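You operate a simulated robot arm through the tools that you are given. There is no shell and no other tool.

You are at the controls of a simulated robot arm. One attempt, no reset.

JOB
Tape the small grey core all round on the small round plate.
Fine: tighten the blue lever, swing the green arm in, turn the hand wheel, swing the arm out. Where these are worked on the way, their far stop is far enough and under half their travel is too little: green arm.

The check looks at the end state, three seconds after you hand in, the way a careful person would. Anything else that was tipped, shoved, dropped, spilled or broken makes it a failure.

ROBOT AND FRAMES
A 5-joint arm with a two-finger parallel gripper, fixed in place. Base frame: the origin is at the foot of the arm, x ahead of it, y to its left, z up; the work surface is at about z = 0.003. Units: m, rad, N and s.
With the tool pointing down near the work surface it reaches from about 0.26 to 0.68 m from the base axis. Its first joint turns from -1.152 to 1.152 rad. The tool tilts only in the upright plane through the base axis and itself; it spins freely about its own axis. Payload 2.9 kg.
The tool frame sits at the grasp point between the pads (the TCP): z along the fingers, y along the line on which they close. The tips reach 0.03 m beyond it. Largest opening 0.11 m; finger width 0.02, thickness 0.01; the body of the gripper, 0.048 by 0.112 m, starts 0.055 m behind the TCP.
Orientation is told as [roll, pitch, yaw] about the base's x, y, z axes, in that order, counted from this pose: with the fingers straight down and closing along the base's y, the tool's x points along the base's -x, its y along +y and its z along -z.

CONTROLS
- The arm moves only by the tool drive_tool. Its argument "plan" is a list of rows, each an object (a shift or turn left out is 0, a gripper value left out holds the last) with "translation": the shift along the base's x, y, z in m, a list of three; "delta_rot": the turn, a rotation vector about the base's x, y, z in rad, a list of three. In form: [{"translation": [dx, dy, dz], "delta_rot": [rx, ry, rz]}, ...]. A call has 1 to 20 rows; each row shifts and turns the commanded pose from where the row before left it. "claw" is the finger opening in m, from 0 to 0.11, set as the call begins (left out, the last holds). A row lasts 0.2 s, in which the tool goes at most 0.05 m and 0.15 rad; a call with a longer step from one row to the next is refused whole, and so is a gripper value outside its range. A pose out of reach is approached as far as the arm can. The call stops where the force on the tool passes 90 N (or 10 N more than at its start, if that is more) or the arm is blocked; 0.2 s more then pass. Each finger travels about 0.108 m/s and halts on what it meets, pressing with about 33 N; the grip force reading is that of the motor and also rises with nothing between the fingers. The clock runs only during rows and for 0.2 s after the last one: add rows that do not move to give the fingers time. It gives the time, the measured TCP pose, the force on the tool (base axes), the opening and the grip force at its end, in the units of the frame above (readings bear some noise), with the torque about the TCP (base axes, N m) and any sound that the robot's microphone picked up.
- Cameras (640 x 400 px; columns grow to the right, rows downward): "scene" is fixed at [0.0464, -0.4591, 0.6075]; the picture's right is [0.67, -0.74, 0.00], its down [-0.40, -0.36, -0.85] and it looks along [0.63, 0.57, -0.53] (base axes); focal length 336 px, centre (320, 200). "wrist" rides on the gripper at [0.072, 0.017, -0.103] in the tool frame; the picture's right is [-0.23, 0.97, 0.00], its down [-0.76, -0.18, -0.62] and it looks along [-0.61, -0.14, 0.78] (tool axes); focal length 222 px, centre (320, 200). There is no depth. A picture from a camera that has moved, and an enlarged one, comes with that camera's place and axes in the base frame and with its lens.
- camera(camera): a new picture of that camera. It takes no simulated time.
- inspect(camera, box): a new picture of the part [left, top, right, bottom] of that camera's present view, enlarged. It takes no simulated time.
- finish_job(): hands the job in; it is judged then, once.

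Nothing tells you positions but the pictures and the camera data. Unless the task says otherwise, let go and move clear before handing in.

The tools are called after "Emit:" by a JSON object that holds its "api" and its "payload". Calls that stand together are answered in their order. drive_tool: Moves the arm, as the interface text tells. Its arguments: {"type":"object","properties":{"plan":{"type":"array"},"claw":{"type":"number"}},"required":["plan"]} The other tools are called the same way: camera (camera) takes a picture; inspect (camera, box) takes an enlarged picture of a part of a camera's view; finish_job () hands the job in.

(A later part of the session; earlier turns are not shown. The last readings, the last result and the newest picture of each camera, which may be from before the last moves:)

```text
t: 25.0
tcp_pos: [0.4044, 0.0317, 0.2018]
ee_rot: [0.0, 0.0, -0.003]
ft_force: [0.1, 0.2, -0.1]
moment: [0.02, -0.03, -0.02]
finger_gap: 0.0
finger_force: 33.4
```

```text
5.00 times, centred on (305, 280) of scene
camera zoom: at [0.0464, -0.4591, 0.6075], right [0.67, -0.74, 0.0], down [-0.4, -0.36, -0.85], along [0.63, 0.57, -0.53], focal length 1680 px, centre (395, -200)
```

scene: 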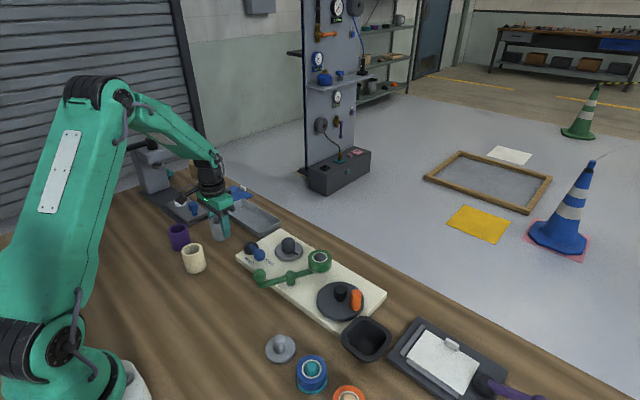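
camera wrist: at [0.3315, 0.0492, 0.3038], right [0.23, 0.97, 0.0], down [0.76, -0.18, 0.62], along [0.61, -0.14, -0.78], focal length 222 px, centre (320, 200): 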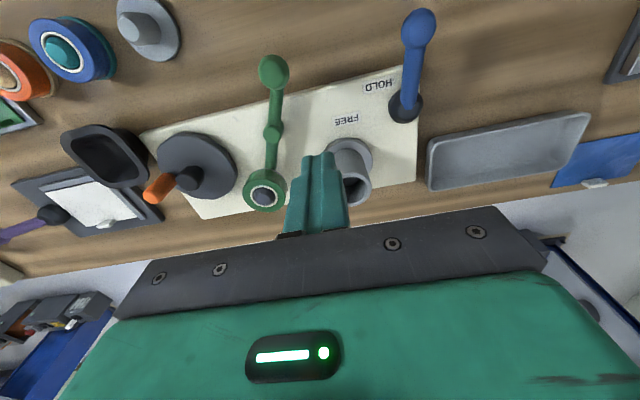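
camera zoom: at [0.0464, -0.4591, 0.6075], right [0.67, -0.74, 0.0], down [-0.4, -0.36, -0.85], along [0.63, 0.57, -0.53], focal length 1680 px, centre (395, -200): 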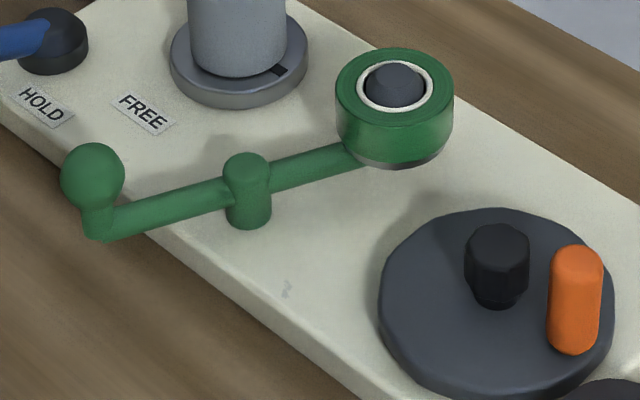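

I place the green arm's pivot at about (0.419, -0.030), its ball at (0.356, 0.001, 0.073) and its roll at (0.487, -0.061). I'll come down on the +y side of the ball and push it toward -y, swinging the roll to the core.

Emit:
{"api": "drive_tool", "payload": {"plan": [{"translation": [-0.0184, 0.0045, 0]}, {"translation": [-0.019, 0.0045, 0]}, {}, {"translation": [0, 0, -0.04]}, {"translation": [0, 0, -0.04]}, {"translation": [0, 0, -0.037]}, {}, {}]}}

Emit:
{"api": "camera", "payload": {"camera": "wrist"}}

Emit:
{"api": "inspect", "payload": {"camera": "scene", "box": [200, 200, 400, 340]}}

```text
t: 26.8
tcp_pos: [0.3632, 0.0394, 0.0872]
ee_rot: [0.0, 0.0, 0.001]
ft_force: [0.5, -0.1, 0.0]
moment: [0.0, 0.03, 0.03]
finger_gap: 0.0001
finger_force: 32.9
```

```text
taken
camera wrist: at [0.2918, 0.0562, 0.1891], right [0.23, 0.97, 0.0], down [0.76, -0.18, 0.62], along [0.61, -0.14, -0.78], focal length 222 px, centre (320, 200)
```

wrist: 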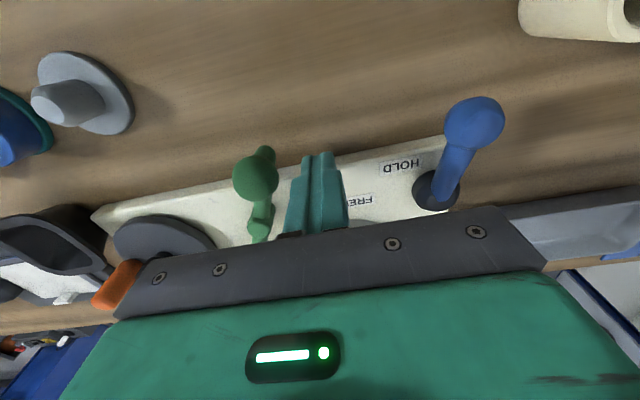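

```text
2.86 times, centred on (300, 270) of scene
camera zoom: at [0.0464, -0.4591, 0.6075], right [0.67, -0.74, 0.0], down [-0.4, -0.36, -0.85], along [0.63, 0.57, -0.53], focal length 960 px, centre (377, 0)
```

zoom: 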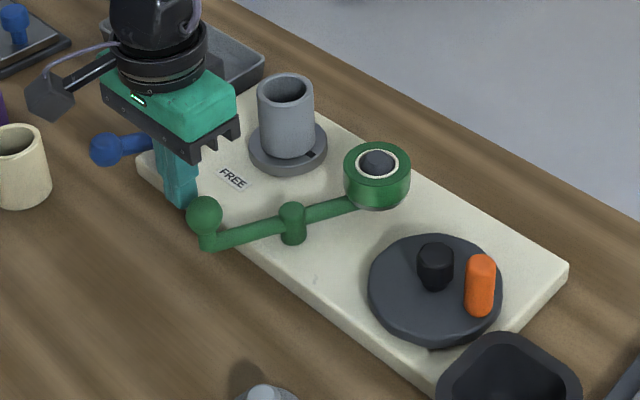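

In position beside the green ball. I'll push it gently toward -y along its arc.

Emit:
{"api": "drive_tool", "payload": {"plan": [{"translation": [0.001, -0.01, -0.003]}, {"translation": [0, -0.007, 0]}, {"translation": [-0.003, -0.005, 0]}, {"translation": [-0.0035, -0.006, 0]}, {"translation": [-0.003, -0.006, 0]}, {"translation": [-0.003, -0.006, 0]}, {}]}}

Emit:
{"api": "inspect", "payload": {"camera": "scene", "box": [200, 200, 400, 340]}}

Emit:
{"api": "camera", "payload": {"camera": "wrist"}}

```text
t: 28.4
tcp_pos: [0.355, -0.001, 0.0828]
ee_rot: [0.001, 0.0, -0.001]
ft_force: [0.2, -0.2, 1.2]
moment: [0.04, 0.02, -0.03]
finger_gap: 0.0
finger_force: 32.2
```

```text
2.86 times, centred on (300, 270) of scene
camera zoom: at [0.0464, -0.4591, 0.6075], right [0.67, -0.74, 0.0], down [-0.4, -0.36, -0.85], along [0.63, 0.57, -0.53], focal length 960 px, centre (377, 0)
```

zoom: 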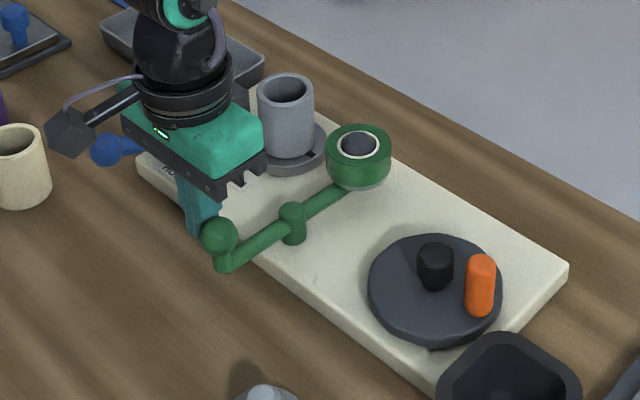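

```text
taken
camera wrist: at [0.2821, 0.0167, 0.1857], right [0.23, 0.97, 0.0], down [0.76, -0.18, 0.62], along [0.61, -0.14, -0.78], focal length 222 px, centre (320, 200)
```

wrist: 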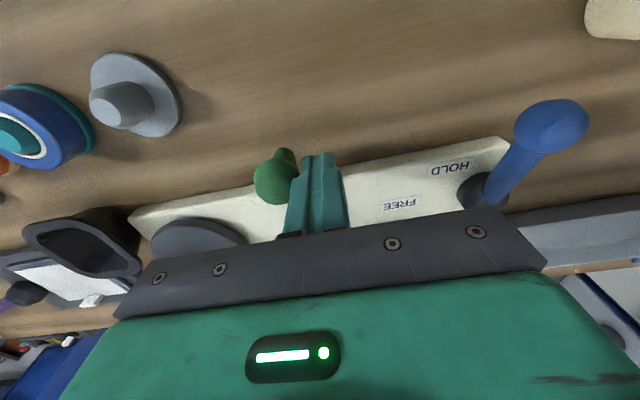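

The roll is swinging toward the core smoothly. I'll continue in smaller steps until it meets its stop.

Emit:
{"api": "drive_tool", "payload": {"plan": [{"translation": [-0.004, -0.006, 0]}, {"translation": [-0.004, -0.006, 0]}, {"translation": [-0.001, -0.006, 0]}, {"translation": [-0.0005, -0.005, 0]}, {}]}}

Emit:
{"api": "inspect", "payload": {"camera": "scene", "box": [240, 210, 380, 300]}}

```text
t: 29.6
tcp_pos: [0.3434, -0.0204, 0.0816]
ee_rot: [0.002, 0.0, -0.001]
ft_force: [0.3, -1.0, 0.8]
moment: [-0.02, -0.03, 0.0]
finger_gap: 0.0
finger_force: 33.1
```

```text
4.44 times, centred on (310, 255) of scene
camera zoom: at [0.0464, -0.4591, 0.6075], right [0.67, -0.74, 0.0], down [-0.4, -0.36, -0.85], along [0.63, 0.57, -0.53], focal length 1494 px, centre (364, -44)
```

zoom: 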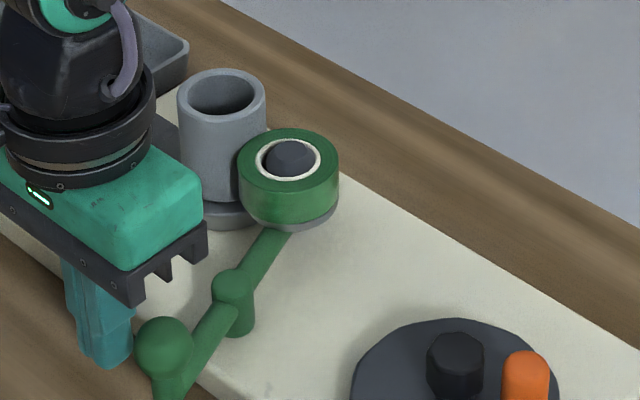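

Nearly there; I'll take smaller steps now.

Emit:
{"api": "drive_tool", "payload": {"plan": [{"translation": [0, -0.003, 0]}, {"translation": [0, -0.003, 0]}, {"translation": [0, -0.003, 0]}, {}]}}

Emit:
{"api": "inspect", "payload": {"camera": "scene", "box": [240, 210, 380, 300]}}

```text
t: 30.6
tcp_pos: [0.3435, -0.0288, 0.0855]
ee_rot: [0.001, -0.001, 0.005]
ft_force: [-1.8, 34.0, 9.2]
moment: [-0.06, -0.07, 0.29]
finger_gap: 0.0002
finger_force: 32.6
```

```text
4.44 times, centred on (310, 255) of scene
camera zoom: at [0.0464, -0.4591, 0.6075], right [0.67, -0.74, 0.0], down [-0.4, -0.36, -0.85], along [0.63, 0.57, -0.53], focal length 1494 px, centre (364, -44)
```

zoom: 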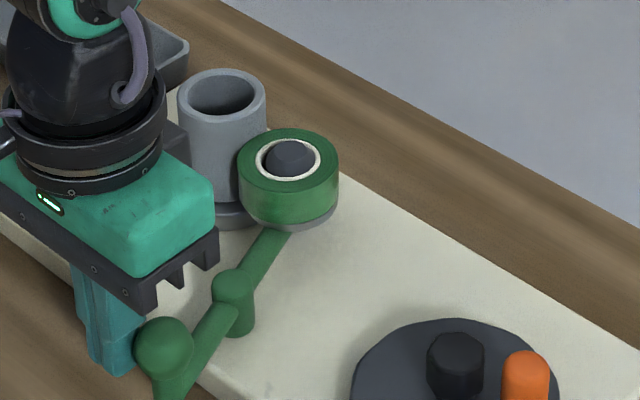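

The arm reached its stop against the core (34 N, no further motion). I'll back off and rise, then measure the wheel.

Emit:
{"api": "drive_tool", "payload": {"plan": [{"translation": [0, 0.008, 0]}, {"translation": [0, 0.015, 0]}, {"translation": [0, 0.005, 0.035]}, {"translation": [0, 0, 0.045]}, {"translation": [0.02, -0.04, 0.02]}, {"translation": [0.03, -0.04, 0]}, {"translation": [0.03, -0.04, 0]}, {"translation": [0.03, -0.03, 0]}, {}, {}]}}

Emit:
{"api": "camera", "payload": {"camera": "wrist"}}

Emit:
{"api": "inspect", "payload": {"camera": "scene", "box": [220, 200, 420, 350]}}

```text
t: 32.8
tcp_pos: [0.4544, -0.1509, 0.1849]
ee_rot: [0.002, 0.0, 0.0]
ft_force: [-0.5, 0.3, 0.4]
moment: [-0.04, 0.03, -0.01]
finger_gap: 0.0
finger_force: 32.8
```

```text
taken
camera wrist: at [0.3826, -0.134, 0.2872], right [0.23, 0.97, 0.0], down [0.76, -0.18, 0.62], along [0.61, -0.14, -0.78], focal length 222 px, centre (320, 200)
```

wrist: 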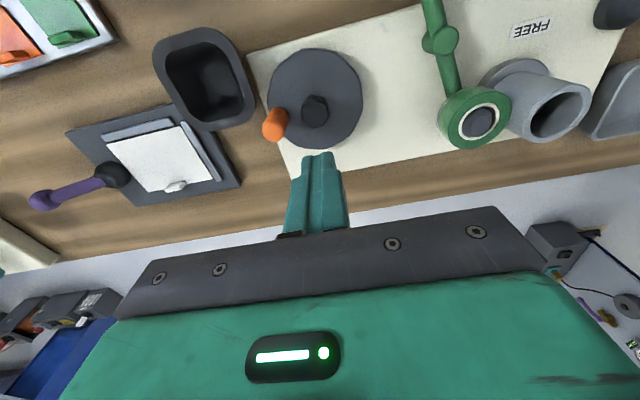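

```text
2.67 times, centred on (320, 275) of scene
camera zoom: at [0.0464, -0.4591, 0.6075], right [0.67, -0.74, 0.0], down [-0.4, -0.36, -0.85], along [0.63, 0.57, -0.53], focal length 896 px, centre (320, 0)
```

zoom: 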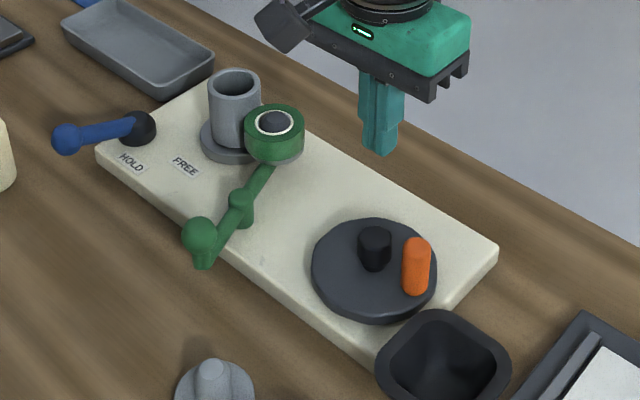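

Now a close look at the wheel and its handle.

Emit:
{"api": "inspect", "payload": {"camera": "wrist", "box": [150, 20, 390, 180]}}

Emit:
{"api": "inspect", "payload": {"camera": "scene", "box": [300, 260, 400, 340]}}

Emit:
{"api": "inspect", "payload": {"camera": "wrist", "box": [400, 40, 620, 180]}}

```text
2.50 times, centred on (270, 100) of wrist
camera zoom: at [0.3826, -0.134, 0.2872], right [0.23, 0.97, 0.0], down [0.76, -0.18, 0.62], along [0.61, -0.14, -0.78], focal length 555 px, centre (445, 450)
```

zoom: 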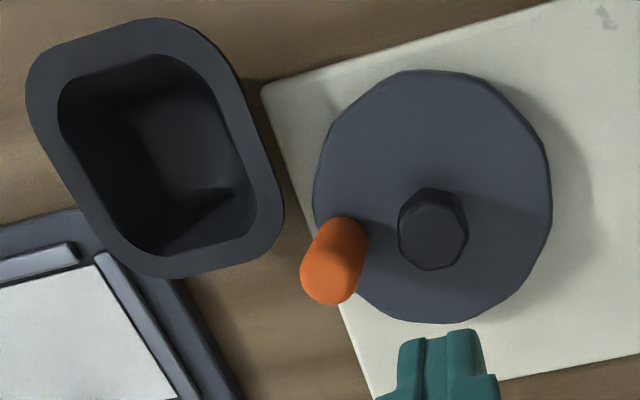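

```text
5.00 times, centred on (350, 300) of scene
camera zoom: at [0.0464, -0.4591, 0.6075], right [0.67, -0.74, 0.0], down [-0.4, -0.36, -0.85], along [0.63, 0.57, -0.53], focal length 1680 px, centre (170, -300)
```

zoom: 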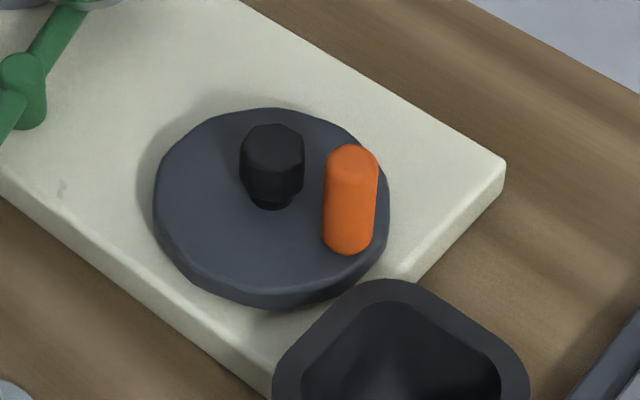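

```text
2.86 times, centred on (510, 110) of wrist
camera zoom: at [0.3826, -0.134, 0.2872], right [0.23, 0.97, 0.0], down [0.76, -0.18, 0.62], along [0.61, -0.14, -0.78], focal length 635 px, centre (-223, 457)
```

zoom: 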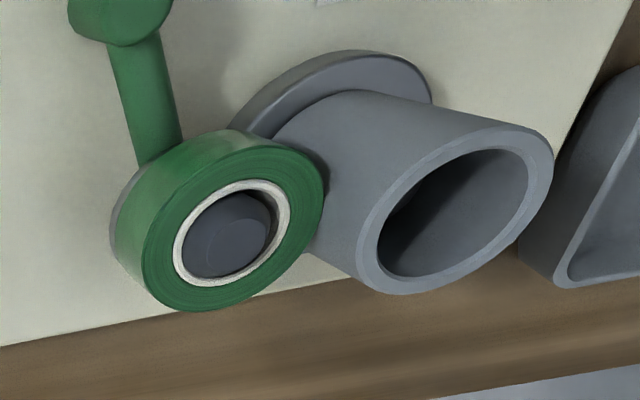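

The wheel axis is at about (0.449, -0.154) with the orange peg standing at about (0.448, -0.195), its top near z = 0.09. I'll move above the peg, turn the gripper 90° so the fingers close tangentially, and look again.

Emit:
{"api": "drive_tool", "payload": {"plan": [{"translation": [-0.003, -0.02, 0.005], "delta_rot": [0, 0, 0.143]}, {"translation": [-0.003, -0.024, 0], "delta_rot": [0, 0, 0.143]}, {"delta_rot": [0, 0, 0.143]}, {"delta_rot": [0, 0, 0.143]}, {"delta_rot": [0, 0, 0.143]}, {"delta_rot": [0, 0, 0.143]}, {"delta_rot": [0, 0, 0.143]}, {"delta_rot": [0, 0, 0.143]}, {"delta_rot": [0, 0, 0.143]}, {"delta_rot": [0, 0, 0.143]}, {"delta_rot": [0, 0, 0.1408]}, {}, {}], "claw": 0.05}}

Emit:
{"api": "camera", "payload": {"camera": "wrist"}}

Emit:
{"api": "inspect", "payload": {"camera": "scene", "box": [250, 200, 430, 340]}}

```text
t: 35.6
tcp_pos: [0.4486, -0.1967, 0.1895]
ee_rot: [0.002, 0.001, 1.571]
ft_force: [0.8, -0.6, 0.7]
moment: [0.0, -0.02, 0.01]
finger_gap: 0.05
finger_force: 0.1
```

```text
taken
camera wrist: at [0.4314, -0.2688, 0.2916], right [-0.97, 0.23, 0.0], down [0.18, 0.76, 0.62], along [0.14, 0.61, -0.78], focal length 222 px, centre (320, 200)
```

wrist: 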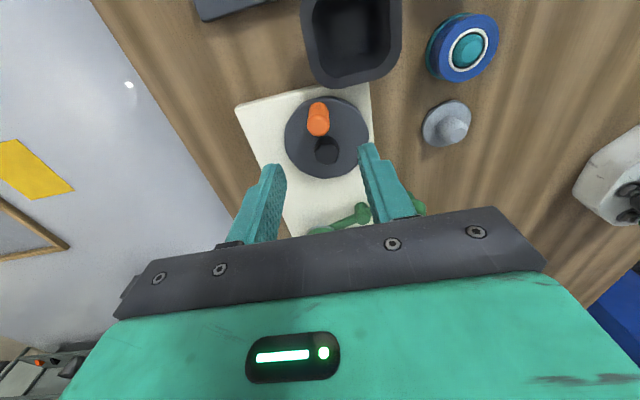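

```text
2.86 times, centred on (340, 270) of scene
camera zoom: at [0.0464, -0.4591, 0.6075], right [0.67, -0.74, 0.0], down [-0.4, -0.36, -0.85], along [0.63, 0.57, -0.53], focal length 960 px, centre (263, 0)
```

zoom: 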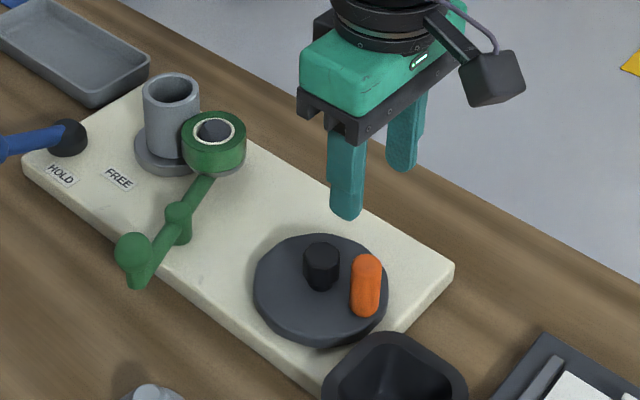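

The peg is seen nicely from this side. I'll zoom in to fix its position and the hub's.

Emit:
{"api": "inspect", "payload": {"camera": "wrist", "box": [250, 70, 400, 190]}}

```text
3.33 times, centred on (325, 130) of wrist
camera zoom: at [0.4314, -0.2688, 0.2916], right [-0.97, 0.23, 0.0], down [0.18, 0.76, 0.62], along [0.14, 0.61, -0.78], focal length 740 px, centre (303, 433)
```

zoom: 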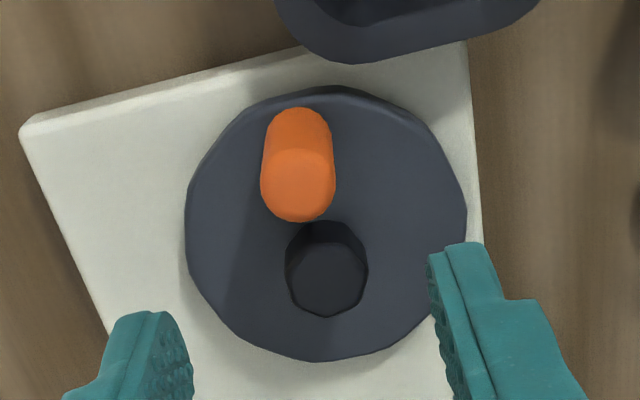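

The peg is at about (0.4505, -0.194), 21 mm thick, with its top at z ≈ 0.091; the wheel axis is at about (0.449, -0.1555). I'll descend around the peg.

Emit:
{"api": "drive_tool", "payload": {"plan": [{"translation": [0.002, 0.0023, 0]}, {"translation": [0, 0, -0.035]}, {"translation": [0, 0, -0.035]}, {"translation": [0, 0, -0.025]}, {"translation": [0, 0, -0.0145]}, {}, {}]}}

Emit:
{"api": "camera", "payload": {"camera": "wrist"}}

Emit:
{"api": "inspect", "payload": {"camera": "scene", "box": [290, 230, 420, 340]}}

```text
t: 37.2
tcp_pos: [0.4512, -0.1961, 0.0782]
ee_rot: [0.0, 0.0, 1.571]
ft_force: [0.2, -0.8, 0.1]
moment: [-0.01, 0.01, 0.01]
finger_gap: 0.0503
finger_force: 0.0
```

```text
taken
camera wrist: at [0.434, -0.2679, 0.1816], right [-0.97, 0.23, 0.0], down [0.18, 0.76, 0.62], along [0.14, 0.61, -0.78], focal length 222 px, centre (320, 200)
```

wrist: 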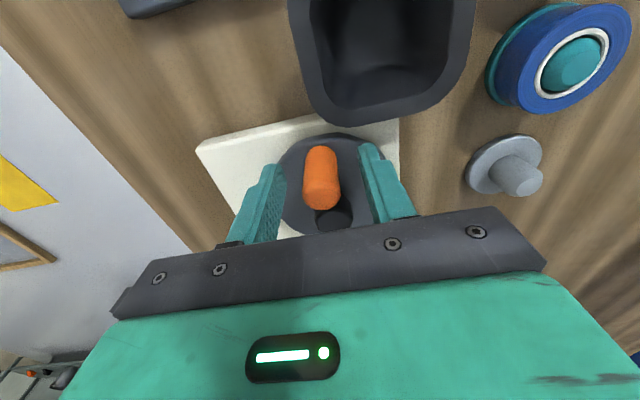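

```text
3.64 times, centred on (355, 285) of scene
camera zoom: at [0.0464, -0.4591, 0.6075], right [0.67, -0.74, 0.0], down [-0.4, -0.36, -0.85], along [0.63, 0.57, -0.53], focal length 1222 px, centre (193, -109)
```

zoom: 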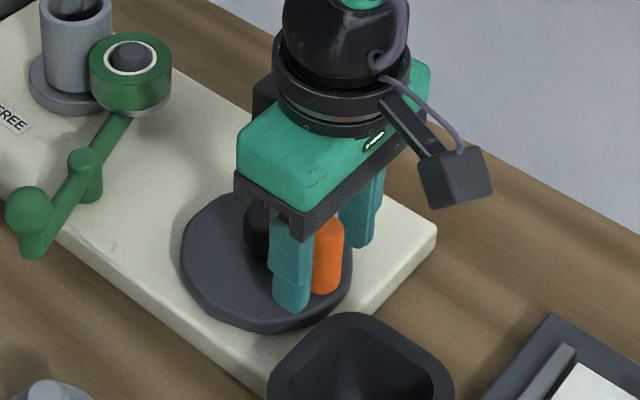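

The peg is centred between the fingers. I'll close on it.

Emit:
{"api": "drive_tool", "payload": {"plan": [{}, {}, {}], "claw": 0.0}}

Emit:
{"api": "inspect", "payload": {"camera": "wrist", "box": [240, 110, 420, 240]}}

```text
t: 38.0
tcp_pos: [0.4498, -0.1954, 0.0788]
ee_rot: [0.0, 0.001, 1.57]
ft_force: [-2.9, 0.2, 0.0]
moment: [0.4, 0.04, 0.0]
finger_gap: 0.0215
finger_force: 45.2
```

```text
3.08 times, centred on (330, 175) of wrist
camera zoom: at [0.4339, -0.2679, 0.1816], right [-0.97, 0.23, 0.0], down [0.18, 0.76, 0.62], along [0.14, 0.61, -0.78], focal length 684 px, centre (289, 277)
```

zoom: 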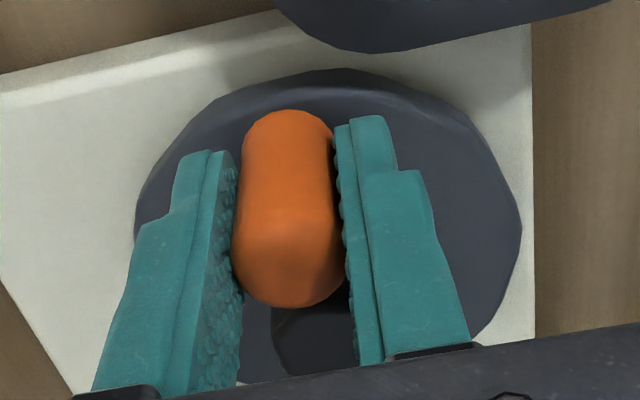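

The peg is held (21.5 mm). I'll start turning the wheel clockwise a little, with the gripper spinning along, and check force and plate motion.

Emit:
{"api": "drive_tool", "payload": {"plan": [{"translation": [-0.004, 0.0001, 0], "delta_rot": [0, 0, -0.1]}, {"translation": [-0.004, 0.0004, 0], "delta_rot": [0, 0, -0.1]}, {"translation": [-0.004, 0.0009, 0], "delta_rot": [0, 0, -0.1]}, {"translation": [-0.0038, 0.0012, 0], "delta_rot": [0, 0, -0.1]}, {"translation": [-0.0037, 0.0016, 0], "delta_rot": [0, 0, -0.1]}, {}]}}

Emit:
{"api": "inspect", "payload": {"camera": "scene", "box": [240, 210, 400, 330]}}

Emit:
{"api": "camera", "payload": {"camera": "wrist"}}

```text
t: 39.4
tcp_pos: [0.4304, -0.1913, 0.0803]
ee_rot: [-0.001, -0.001, 1.065]
ft_force: [-6.3, -16.5, -5.0]
moment: [-0.29, 0.01, 0.01]
finger_gap: 0.0213
finger_force: 44.6
```

```text
3.33 times, centred on (320, 270) of scene
camera zoom: at [0.0464, -0.4592, 0.6075], right [0.67, -0.74, 0.0], down [-0.4, -0.36, -0.85], along [0.63, 0.57, -0.53], focal length 1120 px, centre (320, -33)
```

zoom: 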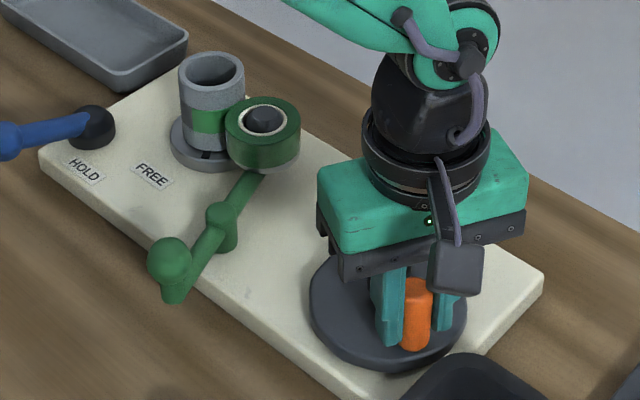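

```text
taken
camera wrist: at [0.3807, -0.2457, 0.1817], right [-0.74, 0.67, 0.0], down [0.52, 0.58, 0.62], along [0.42, 0.46, -0.78], focal length 222 px, centre (320, 200)
```

wrist: 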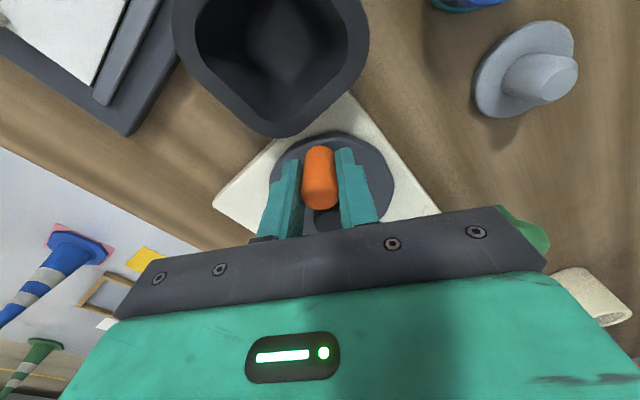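

The plate turns with the wheel and a green band is forming on the core. A ~17 N radial pull tells me the true axis is about 3 mm nearer the base, so I'll correct the circle. First a look at the tick and band.

Emit:
{"api": "inspect", "payload": {"camera": "scene", "box": [255, 205, 335, 260]}}

Emit:
{"api": "inspect", "payload": {"camera": "scene", "box": [290, 250, 400, 340]}}

```text
7.27 times, centred on (295, 232) of scene
camera zoom: at [0.0464, -0.4592, 0.6075], right [0.67, -0.74, 0.0], down [-0.4, -0.36, -0.85], along [0.63, 0.57, -0.53], focal length 2444 px, centre (502, -36)
```

zoom: 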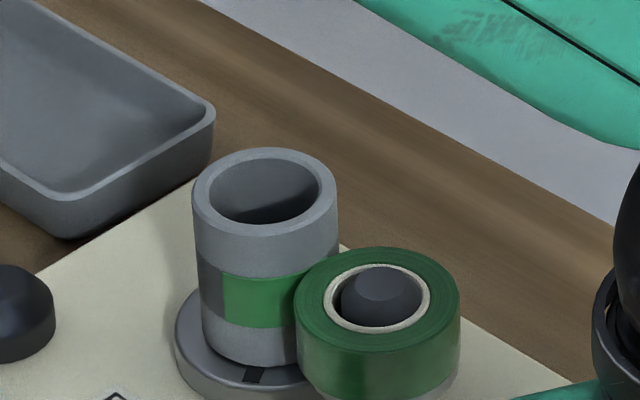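

```text
4.44 times, centred on (345, 295) of scene
camera zoom: at [0.0464, -0.4592, 0.6075], right [0.67, -0.74, 0.0], down [-0.4, -0.36, -0.85], along [0.63, 0.57, -0.53], focal length 1494 px, centre (209, -222)
```

zoom: 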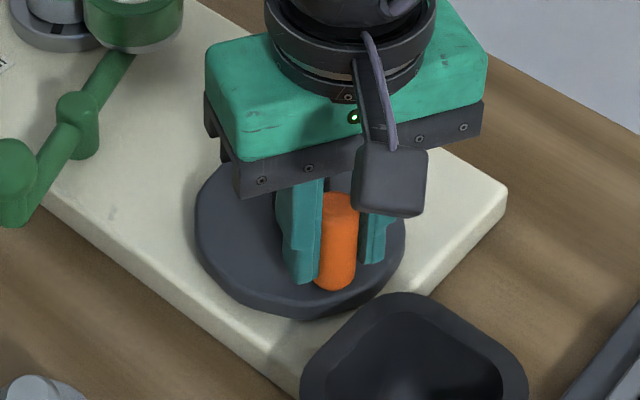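

The band grows toward -θ as the plate follows the wheel. I'll continue clockwise with the corrected centre.

Emit:
{"api": "drive_tool", "payload": {"plan": [{"translation": [-0.005, 0.0007, 0], "delta_rot": [0, 0, -0.12]}, {"translation": [-0.00415, 0.00265, 0], "delta_rot": [0, 0, -0.12]}, {"translation": [-0.0038, 0.00313, 0], "delta_rot": [0, 0, -0.12]}, {"translation": [-0.00341, 0.00356, 0], "delta_rot": [0, 0, -0.12]}, {"translation": [-0.00295, 0.00394, 0], "delta_rot": [0, 0, -0.12]}, {}]}}

Emit:
{"api": "inspect", "payload": {"camera": "scene", "box": [255, 205, 335, 260]}}

```text
t: 40.8
tcp_pos: [0.4116, -0.1762, 0.0814]
ee_rot: [-0.004, 0.0, 0.468]
ft_force: [21.1, 11.6, -6.0]
moment: [1.12, -0.79, 0.04]
finger_gap: 0.021
finger_force: 45.1
```

```text
7.27 times, centred on (295, 232) of scene
camera zoom: at [0.0464, -0.4592, 0.6075], right [0.67, -0.74, 0.0], down [-0.4, -0.36, -0.85], along [0.63, 0.57, -0.53], focal length 2444 px, centre (502, -36)
```

zoom: 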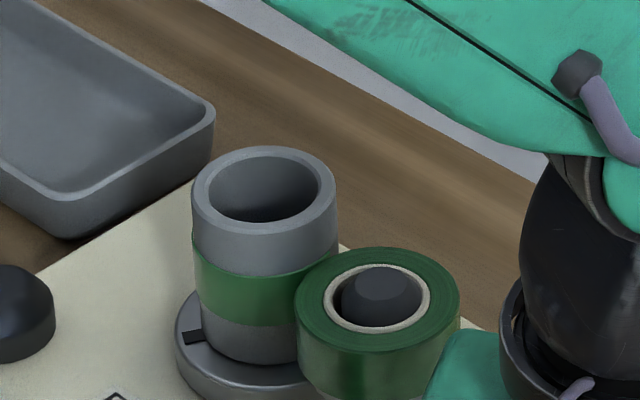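

The plate turns about twice as fast as the wheel (tick has gone ~125° for ~63°). The force now says I over-corrected by about 1 mm, so I'll settle on an axis at about (0.447, -0.155) and go on.

Emit:
{"api": "drive_tool", "payload": {"plan": [{"translation": [-0.0014, 0.0052, 0], "delta_rot": [0, 0, -0.12]}, {"translation": [-0.00178, 0.00453, 0], "delta_rot": [0, 0, -0.12]}, {"translation": [-0.00123, 0.00472, 0], "delta_rot": [0, 0, -0.12]}, {"translation": [-0.00066, 0.00483, 0], "delta_rot": [0, 0, -0.12]}, {}]}}

Emit:
{"api": "camera", "payload": {"camera": "wrist"}}

Emit:
{"api": "inspect", "payload": {"camera": "scene", "box": [255, 205, 335, 260]}}

```text
t: 42.0
tcp_pos: [0.4061, -0.1577, 0.0804]
ee_rot: [0.0, 0.0, -0.01]
ft_force: [2.4, -1.2, 17.8]
moment: [-0.01, 0.27, 0.02]
finger_gap: 0.0212
finger_force: 45.0
```

```text
taken
camera wrist: at [0.3342, -0.1395, 0.1832], right [0.24, 0.97, 0.0], down [0.76, -0.19, 0.62], along [0.61, -0.15, -0.78], focal length 222 px, centre (320, 200)
```

wrist: 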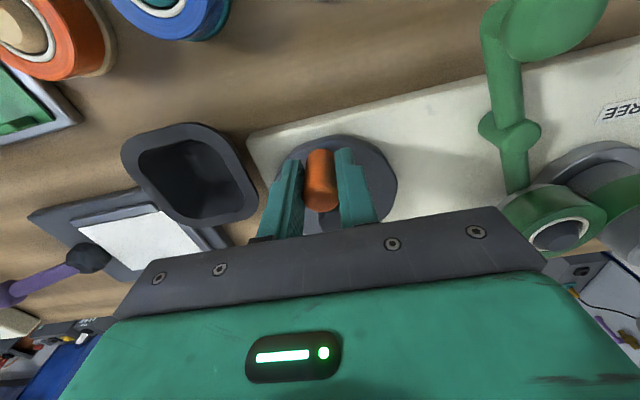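

```text
7.27 times, centred on (295, 232) of scene
camera zoom: at [0.0463, -0.4591, 0.6076], right [0.67, -0.74, 0.0], down [-0.4, -0.36, -0.85], along [0.63, 0.57, -0.53], focal length 2444 px, centre (502, -36)
```

zoom: 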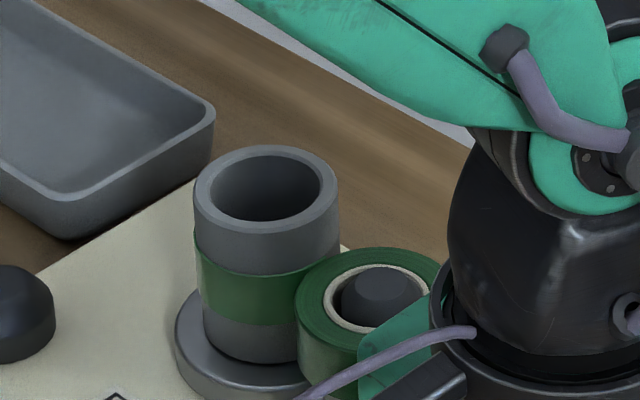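

Forces are low (2 N sideways) with the corrected centre. I'll continue clockwise.

Emit:
{"api": "drive_tool", "payload": {"plan": [{"translation": [-7e-05, 0.00488, 0.001], "delta_rot": [0, 0, -0.12]}, {"translation": [0.00052, 0.00484, 0], "delta_rot": [0, 0, -0.12]}, {"translation": [0.00108, 0.00475, 0], "delta_rot": [0, 0, -0.12]}, {"translation": [0.00166, 0.00459, 0], "delta_rot": [0, 0, -0.12]}, {"translation": [0.00218, 0.00435, 0], "delta_rot": [0, 0, -0.12]}, {}]}}

Emit:
{"api": "inspect", "payload": {"camera": "scene", "box": [240, 200, 400, 330]}}

```text
t: 43.4
tcp_pos: [0.4116, -0.1333, 0.0817]
ee_rot: [0.001, 0.0, -0.613]
ft_force: [-1.1, -0.8, 14.1]
moment: [-0.75, -1.0, -0.02]
finger_gap: 0.0216
finger_force: 45.2
```

```text
3.08 times, centred on (320, 265) of scene
camera zoom: at [0.0463, -0.4591, 0.6076], right [0.67, -0.74, 0.0], down [-0.4, -0.36, -0.85], along [0.63, 0.57, -0.53], focal length 1034 px, centre (320, 0)
```

zoom: 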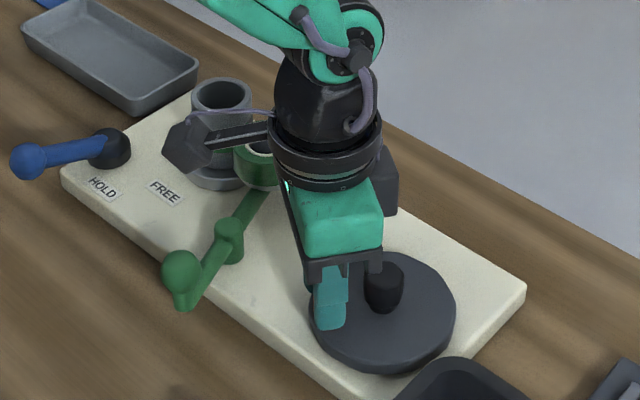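

Turning goes well; some vertical force and moment have built up in the grip, so I'll briefly open and regrip to relieve it and check the peg's position.

Emit:
{"api": "drive_tool", "payload": {"plan": [{}, {}, {}], "claw": 0.034}}

Emit:
{"api": "inspect", "payload": {"camera": "wrist", "box": [240, 110, 420, 240]}}

```text
t: 44.2
tcp_pos: [0.4116, -0.1341, 0.0813]
ee_rot: [0.0, 0.0, -0.611]
ft_force: [0.2, -0.2, -0.5]
moment: [0.01, 0.02, -0.03]
finger_gap: 0.0339
finger_force: 0.1
```

```text
3.08 times, centred on (330, 175) of wrist
camera zoom: at [0.362, -0.0784, 0.1827], right [0.74, 0.67, 0.0], down [0.52, -0.58, 0.62], along [0.42, -0.46, -0.78], focal length 684 px, centre (289, 277)
```

zoom: 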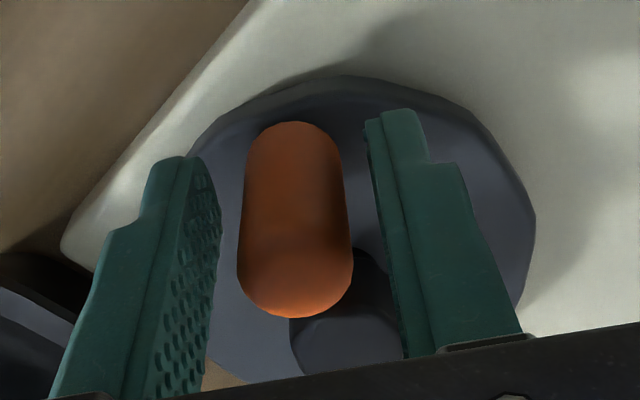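

The peg is well within the fingers, about 1–2 mm inward. I'll shift slightly inward, regrip, and keep turning.

Emit:
{"api": "drive_tool", "payload": {"plan": [{"translation": [0.001, -0.0006, 0]}, {}, {"translation": [0.0027, 0.00407, 0], "delta_rot": [0, 0, -0.12]}, {"translation": [0.00315, 0.00371, 0], "delta_rot": [0, 0, -0.12]}, {"translation": [0.00359, 0.0033, 0], "delta_rot": [0, 0, -0.12]}, {"translation": [0.00394, 0.00285, 0], "delta_rot": [0, 0, -0.12]}, {"translation": [0.00427, 0.00237, 0], "delta_rot": [0, 0, -0.12]}, {}], "claw": 0.0}}

Emit:
{"api": "camera", "payload": {"camera": "wrist"}}

Emit:
{"api": "inspect", "payload": {"camera": "scene", "box": [240, 200, 400, 330]}}

```text
t: 46.0
tcp_pos: [0.4282, -0.1172, 0.0808]
ee_rot: [-0.001, 0.003, -1.211]
ft_force: [-9.9, 15.2, -7.0]
moment: [0.33, -0.25, -0.01]
finger_gap: 0.0213
finger_force: 44.6
```

```text
taken
camera wrist: at [0.419, -0.0436, 0.1829], right [0.99, 0.13, 0.0], down [0.1, -0.78, 0.62], along [0.08, -0.62, -0.78], focal length 222 px, centre (320, 200)
```

wrist: 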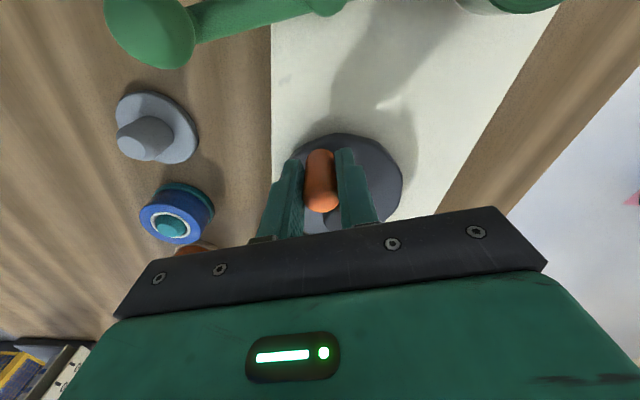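

```text
3.08 times, centred on (320, 265) of scene
camera zoom: at [0.0465, -0.4591, 0.6075], right [0.67, -0.74, 0.0], down [-0.4, -0.36, -0.85], along [0.63, 0.57, -0.53], focal length 1034 px, centre (320, 0)
```

zoom: 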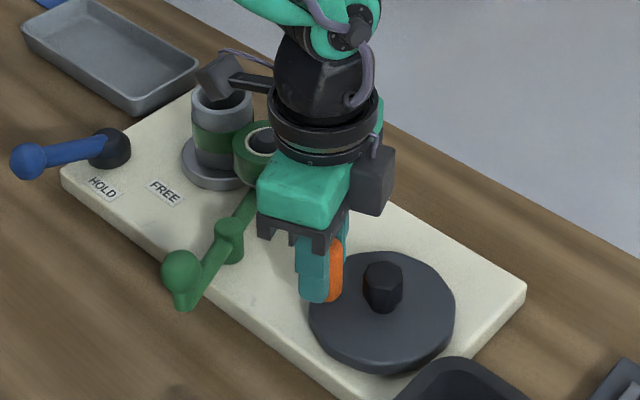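

Slight outward pull again, so I'll ease out by a millimetre and continue turning.

Emit:
{"api": "drive_tool", "payload": {"plan": [{"translation": [0.00412, 0.00263, 0], "delta_rot": [0, 0, -0.12]}, {"translation": [0.0047, 0.00128, 0], "delta_rot": [0, 0, -0.12]}, {"translation": [0.00482, 0.0007, 0], "delta_rot": [0, 0, -0.12]}, {"translation": [0.00488, 0.00013, 0], "delta_rot": [0, 0, -0.12]}, {"translation": [0.00484, -0.00046, 0], "delta_rot": [0, 0, -0.12]}, {}]}}

Emit:
{"api": "inspect", "payload": {"camera": "scene", "box": [255, 205, 335, 260]}}

Emit:
{"api": "camera", "payload": {"camera": "wrist"}}

```text
t: 47.4
tcp_pos: [0.4525, -0.1131, 0.0816]
ee_rot: [-0.003, -0.001, -1.809]
ft_force: [0.9, 29.7, -17.0]
moment: [0.72, -0.31, -0.01]
finger_gap: 0.0216
finger_force: 45.2
```

```text
7.27 times, centred on (295, 232) of scene
camera zoom: at [0.0465, -0.4592, 0.6075], right [0.67, -0.74, 0.0], down [-0.4, -0.36, -0.85], along [0.63, 0.57, -0.53], focal length 2444 px, centre (502, -36)
```

zoom: 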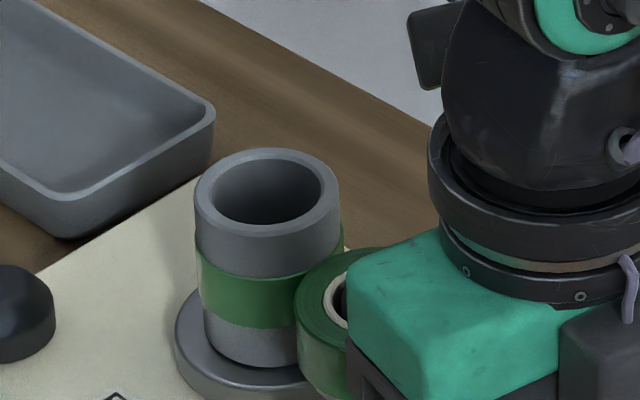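

```text
taken
camera wrist: at [0.4863, -0.0464, 0.1833], right [0.89, -0.45, 0.0], down [-0.35, -0.7, 0.62], along [-0.28, -0.56, -0.78], focal length 222 px, centre (320, 200)
```

wrist: 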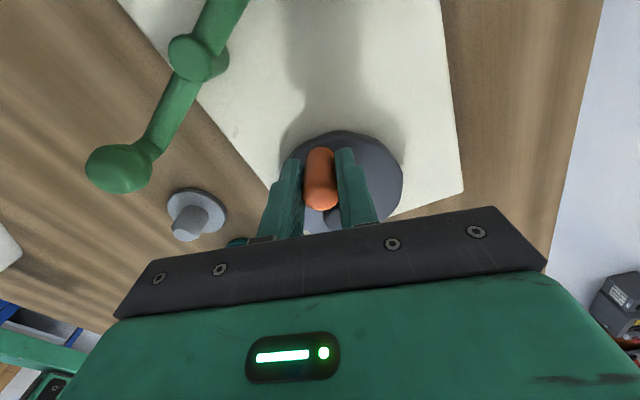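

An outward pull of ~30 N says the axis is ~1.5 mm further in +y; I'll correct and continue so the plate goes well past one full turn.

Emit:
{"api": "drive_tool", "payload": {"plan": [{"translation": [0.00497, 0.00046, -0.0008], "delta_rot": [0, 0, -0.12]}, {"translation": [0.0046, -0.0016, 0], "delta_rot": [0, 0, -0.12]}, {"translation": [0.00439, -0.00215, 0], "delta_rot": [0, 0, -0.12]}, {"translation": [0.00409, -0.00264, 0], "delta_rot": [0, 0, -0.12]}, {"translation": [0.00374, -0.00312, 0], "delta_rot": [0, 0, -0.12]}, {}]}}

Emit:
{"api": "inspect", "payload": {"camera": "scene", "box": [255, 205, 335, 260]}}

Emit:
{"api": "camera", "payload": {"camera": "wrist"}}

```text
t: 48.8
tcp_pos: [0.4769, -0.1217, 0.0812]
ee_rot: [0.001, 0.001, -2.412]
ft_force: [11.6, 17.4, -3.5]
moment: [0.57, 0.33, 0.01]
finger_gap: 0.0215
finger_force: 45.2
```

```text
7.27 times, centred on (295, 232) of scene
camera zoom: at [0.0465, -0.4591, 0.6075], right [0.67, -0.74, 0.0], down [-0.4, -0.36, -0.85], along [0.63, 0.57, -0.53], focal length 2444 px, centre (502, -36)
```

zoom: 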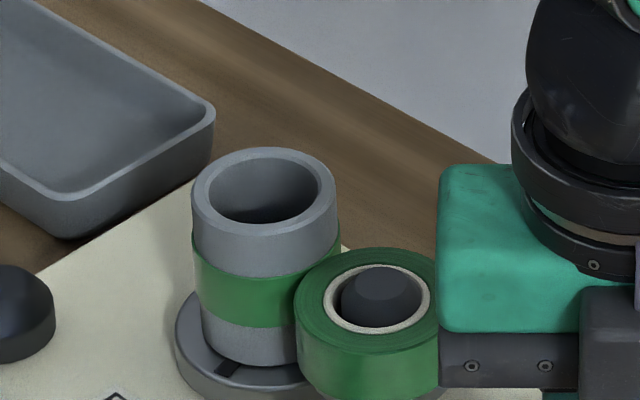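

```text
taken
camera wrist: at [0.5416, -0.0865, 0.1836], right [0.48, -0.88, 0.0], down [-0.69, -0.37, 0.62], along [-0.54, -0.3, -0.78], focal length 222 px, centre (320, 200)
```

wrist: 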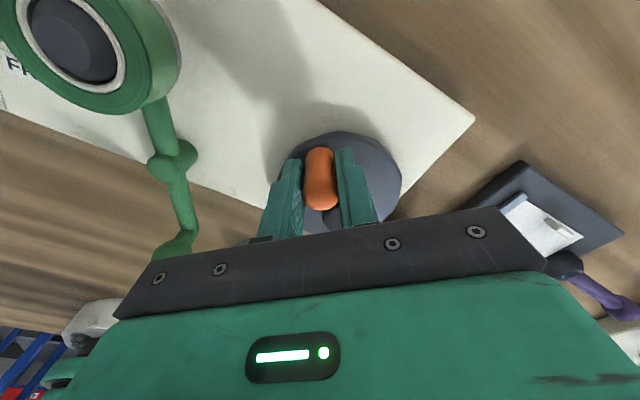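

The tick shows the plate has gone about 450° (ratio ≈ 2), so the band should be complete with overlap. I'll release the peg, rise, and inspect the core before swinging the arm out.

Emit:
{"api": "drive_tool", "payload": {"plan": [{}, {}, {}, {"translation": [0, 0, 0.03]}, {"translation": [0, 0, 0.04]}, {"translation": [0, 0, 0.04]}, {}], "claw": 0.05}}

Emit:
{"api": "camera", "payload": {"camera": "wrist"}}

Emit:
{"api": "camera", "payload": {"camera": "scene"}}

```text
t: 50.4
tcp_pos: [0.4774, -0.1242, 0.1905]
ee_rot: [-0.002, 0.0, -2.411]
ft_force: [-1.2, 0.5, -0.1]
moment: [0.02, 0.02, 0.0]
finger_gap: 0.0503
finger_force: 0.0
```

```text
taken
camera wrist: at [0.5425, -0.0891, 0.2925], right [0.48, -0.88, 0.0], down [-0.69, -0.38, 0.62], along [-0.55, -0.3, -0.78], focal length 222 px, centre (320, 200)
```

wrist: 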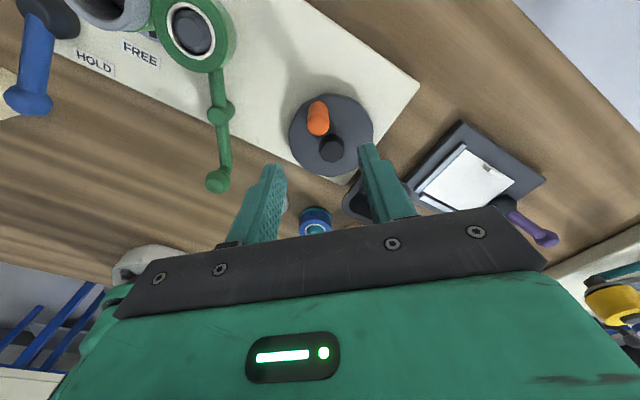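

```text
taken
```

scene: 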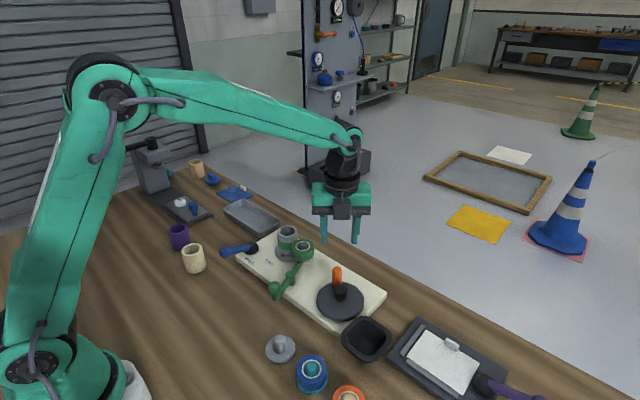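

The wheel stands free and everything looks intact. I'll move over to view the core's far side.

Emit:
{"api": "drive_tool", "payload": {"plan": [{"translation": [0, 0.04, 0]}, {"translation": [0, 0.04, 0]}, {"translation": [0, 0.045, 0]}, {"translation": [0, 0.045, -0.01]}, {"translation": [0, 0.034, -0.02]}, {}, {}]}}

Emit:
{"api": "camera", "payload": {"camera": "wrist"}}

Emit:
{"api": "inspect", "payload": {"camera": "wrist", "box": [270, 60, 450, 190]}}

```text
t: 52.0
tcp_pos: [0.4769, 0.0812, 0.1579]
ee_rot: [0.0, -0.001, -2.413]
ft_force: [-0.1, 0.6, -0.2]
moment: [0.01, 0.03, 0.0]
finger_gap: 0.0501
finger_force: 0.0
```

```text
taken
camera wrist: at [0.543, 0.1164, 0.2607], right [0.48, -0.88, 0.0], down [-0.69, -0.38, 0.62], along [-0.55, -0.3, -0.78], focal length 222 px, centre (320, 200)
```

wrist: 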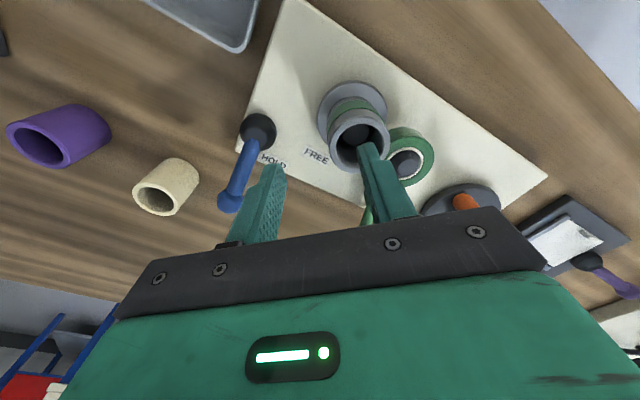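

```text
3.08 times, centred on (360, 125) of wrist
camera zoom: at [0.543, 0.1164, 0.2607], right [0.48, -0.88, 0.0], down [-0.69, -0.38, 0.62], along [-0.55, -0.3, -0.78], focal length 684 px, centre (197, 431)
```

zoom: 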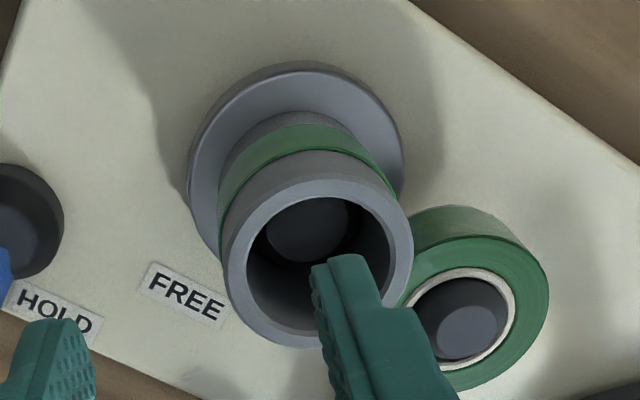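

The far side shows an unbroken green band too. Now I'll close the fingers, turn the gripper back to its starting heading, and go to the -y side of the green ball to swing the arm out.

Emit:
{"api": "drive_tool", "payload": {"plan": [{"translation": [0, 0, 0.03], "delta_rot": [0, 0, 0.14]}, {"translation": [-0.005, -0.01, 0.02], "delta_rot": [0, 0, 0.142]}, {"translation": [-0.01, -0.015, 0], "delta_rot": [0, 0, 0.142]}, {"translation": [-0.01, -0.015, 0], "delta_rot": [0, 0, 0.142]}, {"translation": [-0.01, -0.015, 0], "delta_rot": [0, 0, 0.142]}, {"translation": [-0.01, -0.015, 0], "delta_rot": [0, 0, 0.142]}, {"translation": [-0.01, -0.015, 0], "delta_rot": [0, 0, 0.142]}, {"translation": [-0.01, -0.015, 0], "delta_rot": [0, 0, 0.142]}, {"translation": [-0.01, -0.015, 0], "delta_rot": [0, 0, 0.142]}, {"translation": [-0.01, -0.015, 0], "delta_rot": [0, 0, 0.142]}, {"translation": [-0.01, -0.015, 0], "delta_rot": [0, 0, 0.142]}, {"translation": [-0.01, -0.016, 0], "delta_rot": [0, 0, 0.142]}, {"translation": [-0.008, -0.01, 0], "delta_rot": [0, 0, 0.142]}, {"delta_rot": [0, 0, 0.142]}, {"delta_rot": [0, 0, 0.142]}, {"delta_rot": [0, 0, 0.142]}, {"delta_rot": [0, 0, 0.142]}, {}, {}], "claw": 0.0}}

Emit:
{"api": "camera", "payload": {"camera": "wrist"}}

Emit:
{"api": "inspect", "payload": {"camera": "scene", "box": [200, 200, 400, 340]}}

```text
t: 56.0
tcp_pos: [0.361, -0.0883, 0.2088]
ee_rot: [-0.001, 0.0, 0.003]
ft_force: [-0.4, -0.1, 0.9]
moment: [-0.03, 0.01, 0.02]
finger_gap: 0.0001
finger_force: 32.9
```

```text
taken
camera wrist: at [0.289, -0.0725, 0.3121], right [0.23, 0.97, 0.0], down [0.76, -0.18, 0.62], along [0.61, -0.14, -0.78], focal length 222 px, centre (320, 200)
```

wrist: 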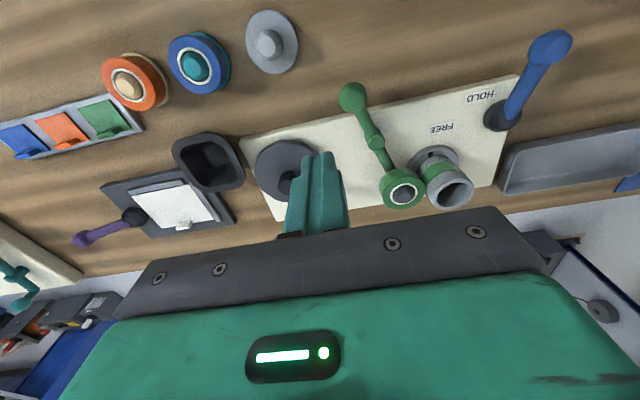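

```text
2.86 times, centred on (300, 270) of scene
camera zoom: at [0.0464, -0.4591, 0.6075], right [0.67, -0.74, 0.0], down [-0.4, -0.36, -0.85], along [0.63, 0.57, -0.53], focal length 960 px, centre (377, 0)
```

zoom: 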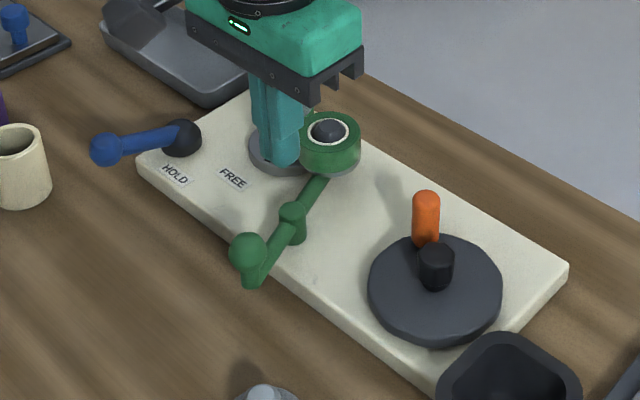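

The green ball is where expected, at about (0.354, -0.054). I'll descend beside it on the -y side.

Emit:
{"api": "drive_tool", "payload": {"plan": [{"translation": [0.001, 0, -0.035]}, {"translation": [0, 0, -0.04]}, {"translation": [0, 0, -0.035]}, {"translation": [0, 0, -0.015]}, {}, {}]}}

Emit:
{"api": "inspect", "payload": {"camera": "scene", "box": [200, 200, 400, 340]}}

```text
t: 57.4
tcp_pos: [0.364, -0.0893, 0.0846]
ee_rot: [-0.001, 0.001, 0.003]
ft_force: [0.6, 0.8, 0.5]
moment: [0.0, -0.01, -0.01]
finger_gap: 0.0002
finger_force: 32.5
```

```text
2.86 times, centred on (300, 270) of scene
camera zoom: at [0.0464, -0.4591, 0.6075], right [0.67, -0.74, 0.0], down [-0.4, -0.36, -0.85], along [0.63, 0.57, -0.53], focal length 960 px, centre (377, 0)
```

zoom: 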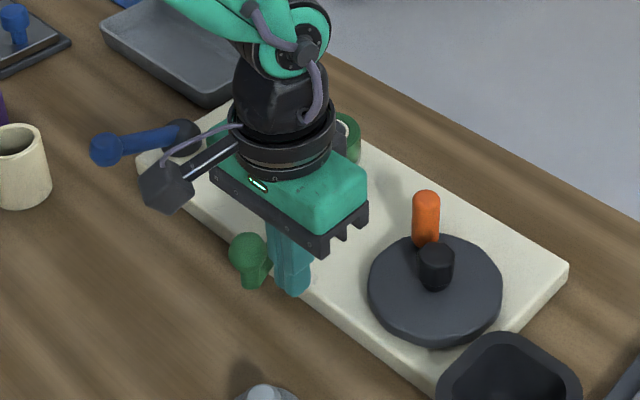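

In place. I'll push the ball toward +y along its arc to swing the roll away from the core.

Emit:
{"api": "drive_tool", "payload": {"plan": [{"translation": [-0.001, 0.006, -0.001]}, {"translation": [-0.001, 0.006, 0]}, {"translation": [-0.0035, 0.0056, 0]}, {"translation": [-0.0035, 0.0056, 0]}, {"translation": [-0.0025, 0.006, 0]}, {"translation": [-0.0025, 0.006, 0]}, {"translation": [-0.0016, 0.0062, 0]}, {"translation": [-0.0016, 0.0062, 0]}, {}]}}

Emit:
{"api": "inspect", "payload": {"camera": "scene", "box": [200, 200, 400, 340]}}

```text
t: 59.4
tcp_pos: [0.3449, -0.0428, 0.0836]
ee_rot: [0.0, 0.0, 0.002]
ft_force: [0.2, 0.0, 0.1]
moment: [0.01, -0.02, -0.02]
finger_gap: 0.0
finger_force: 32.9
```

```text
2.86 times, centred on (300, 270) of scene
camera zoom: at [0.0464, -0.4591, 0.6075], right [0.67, -0.74, 0.0], down [-0.4, -0.36, -0.85], along [0.63, 0.57, -0.53], focal length 960 px, centre (377, 0)
```

zoom: 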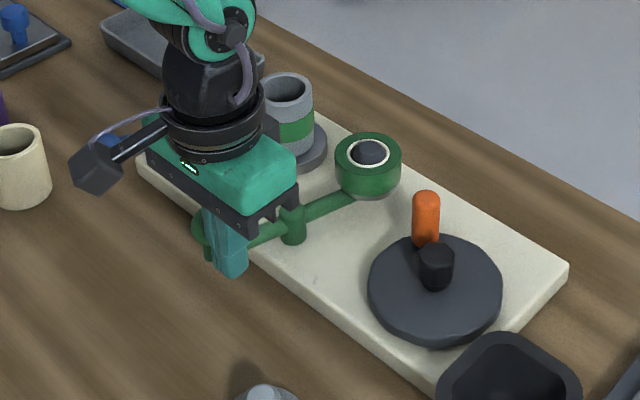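

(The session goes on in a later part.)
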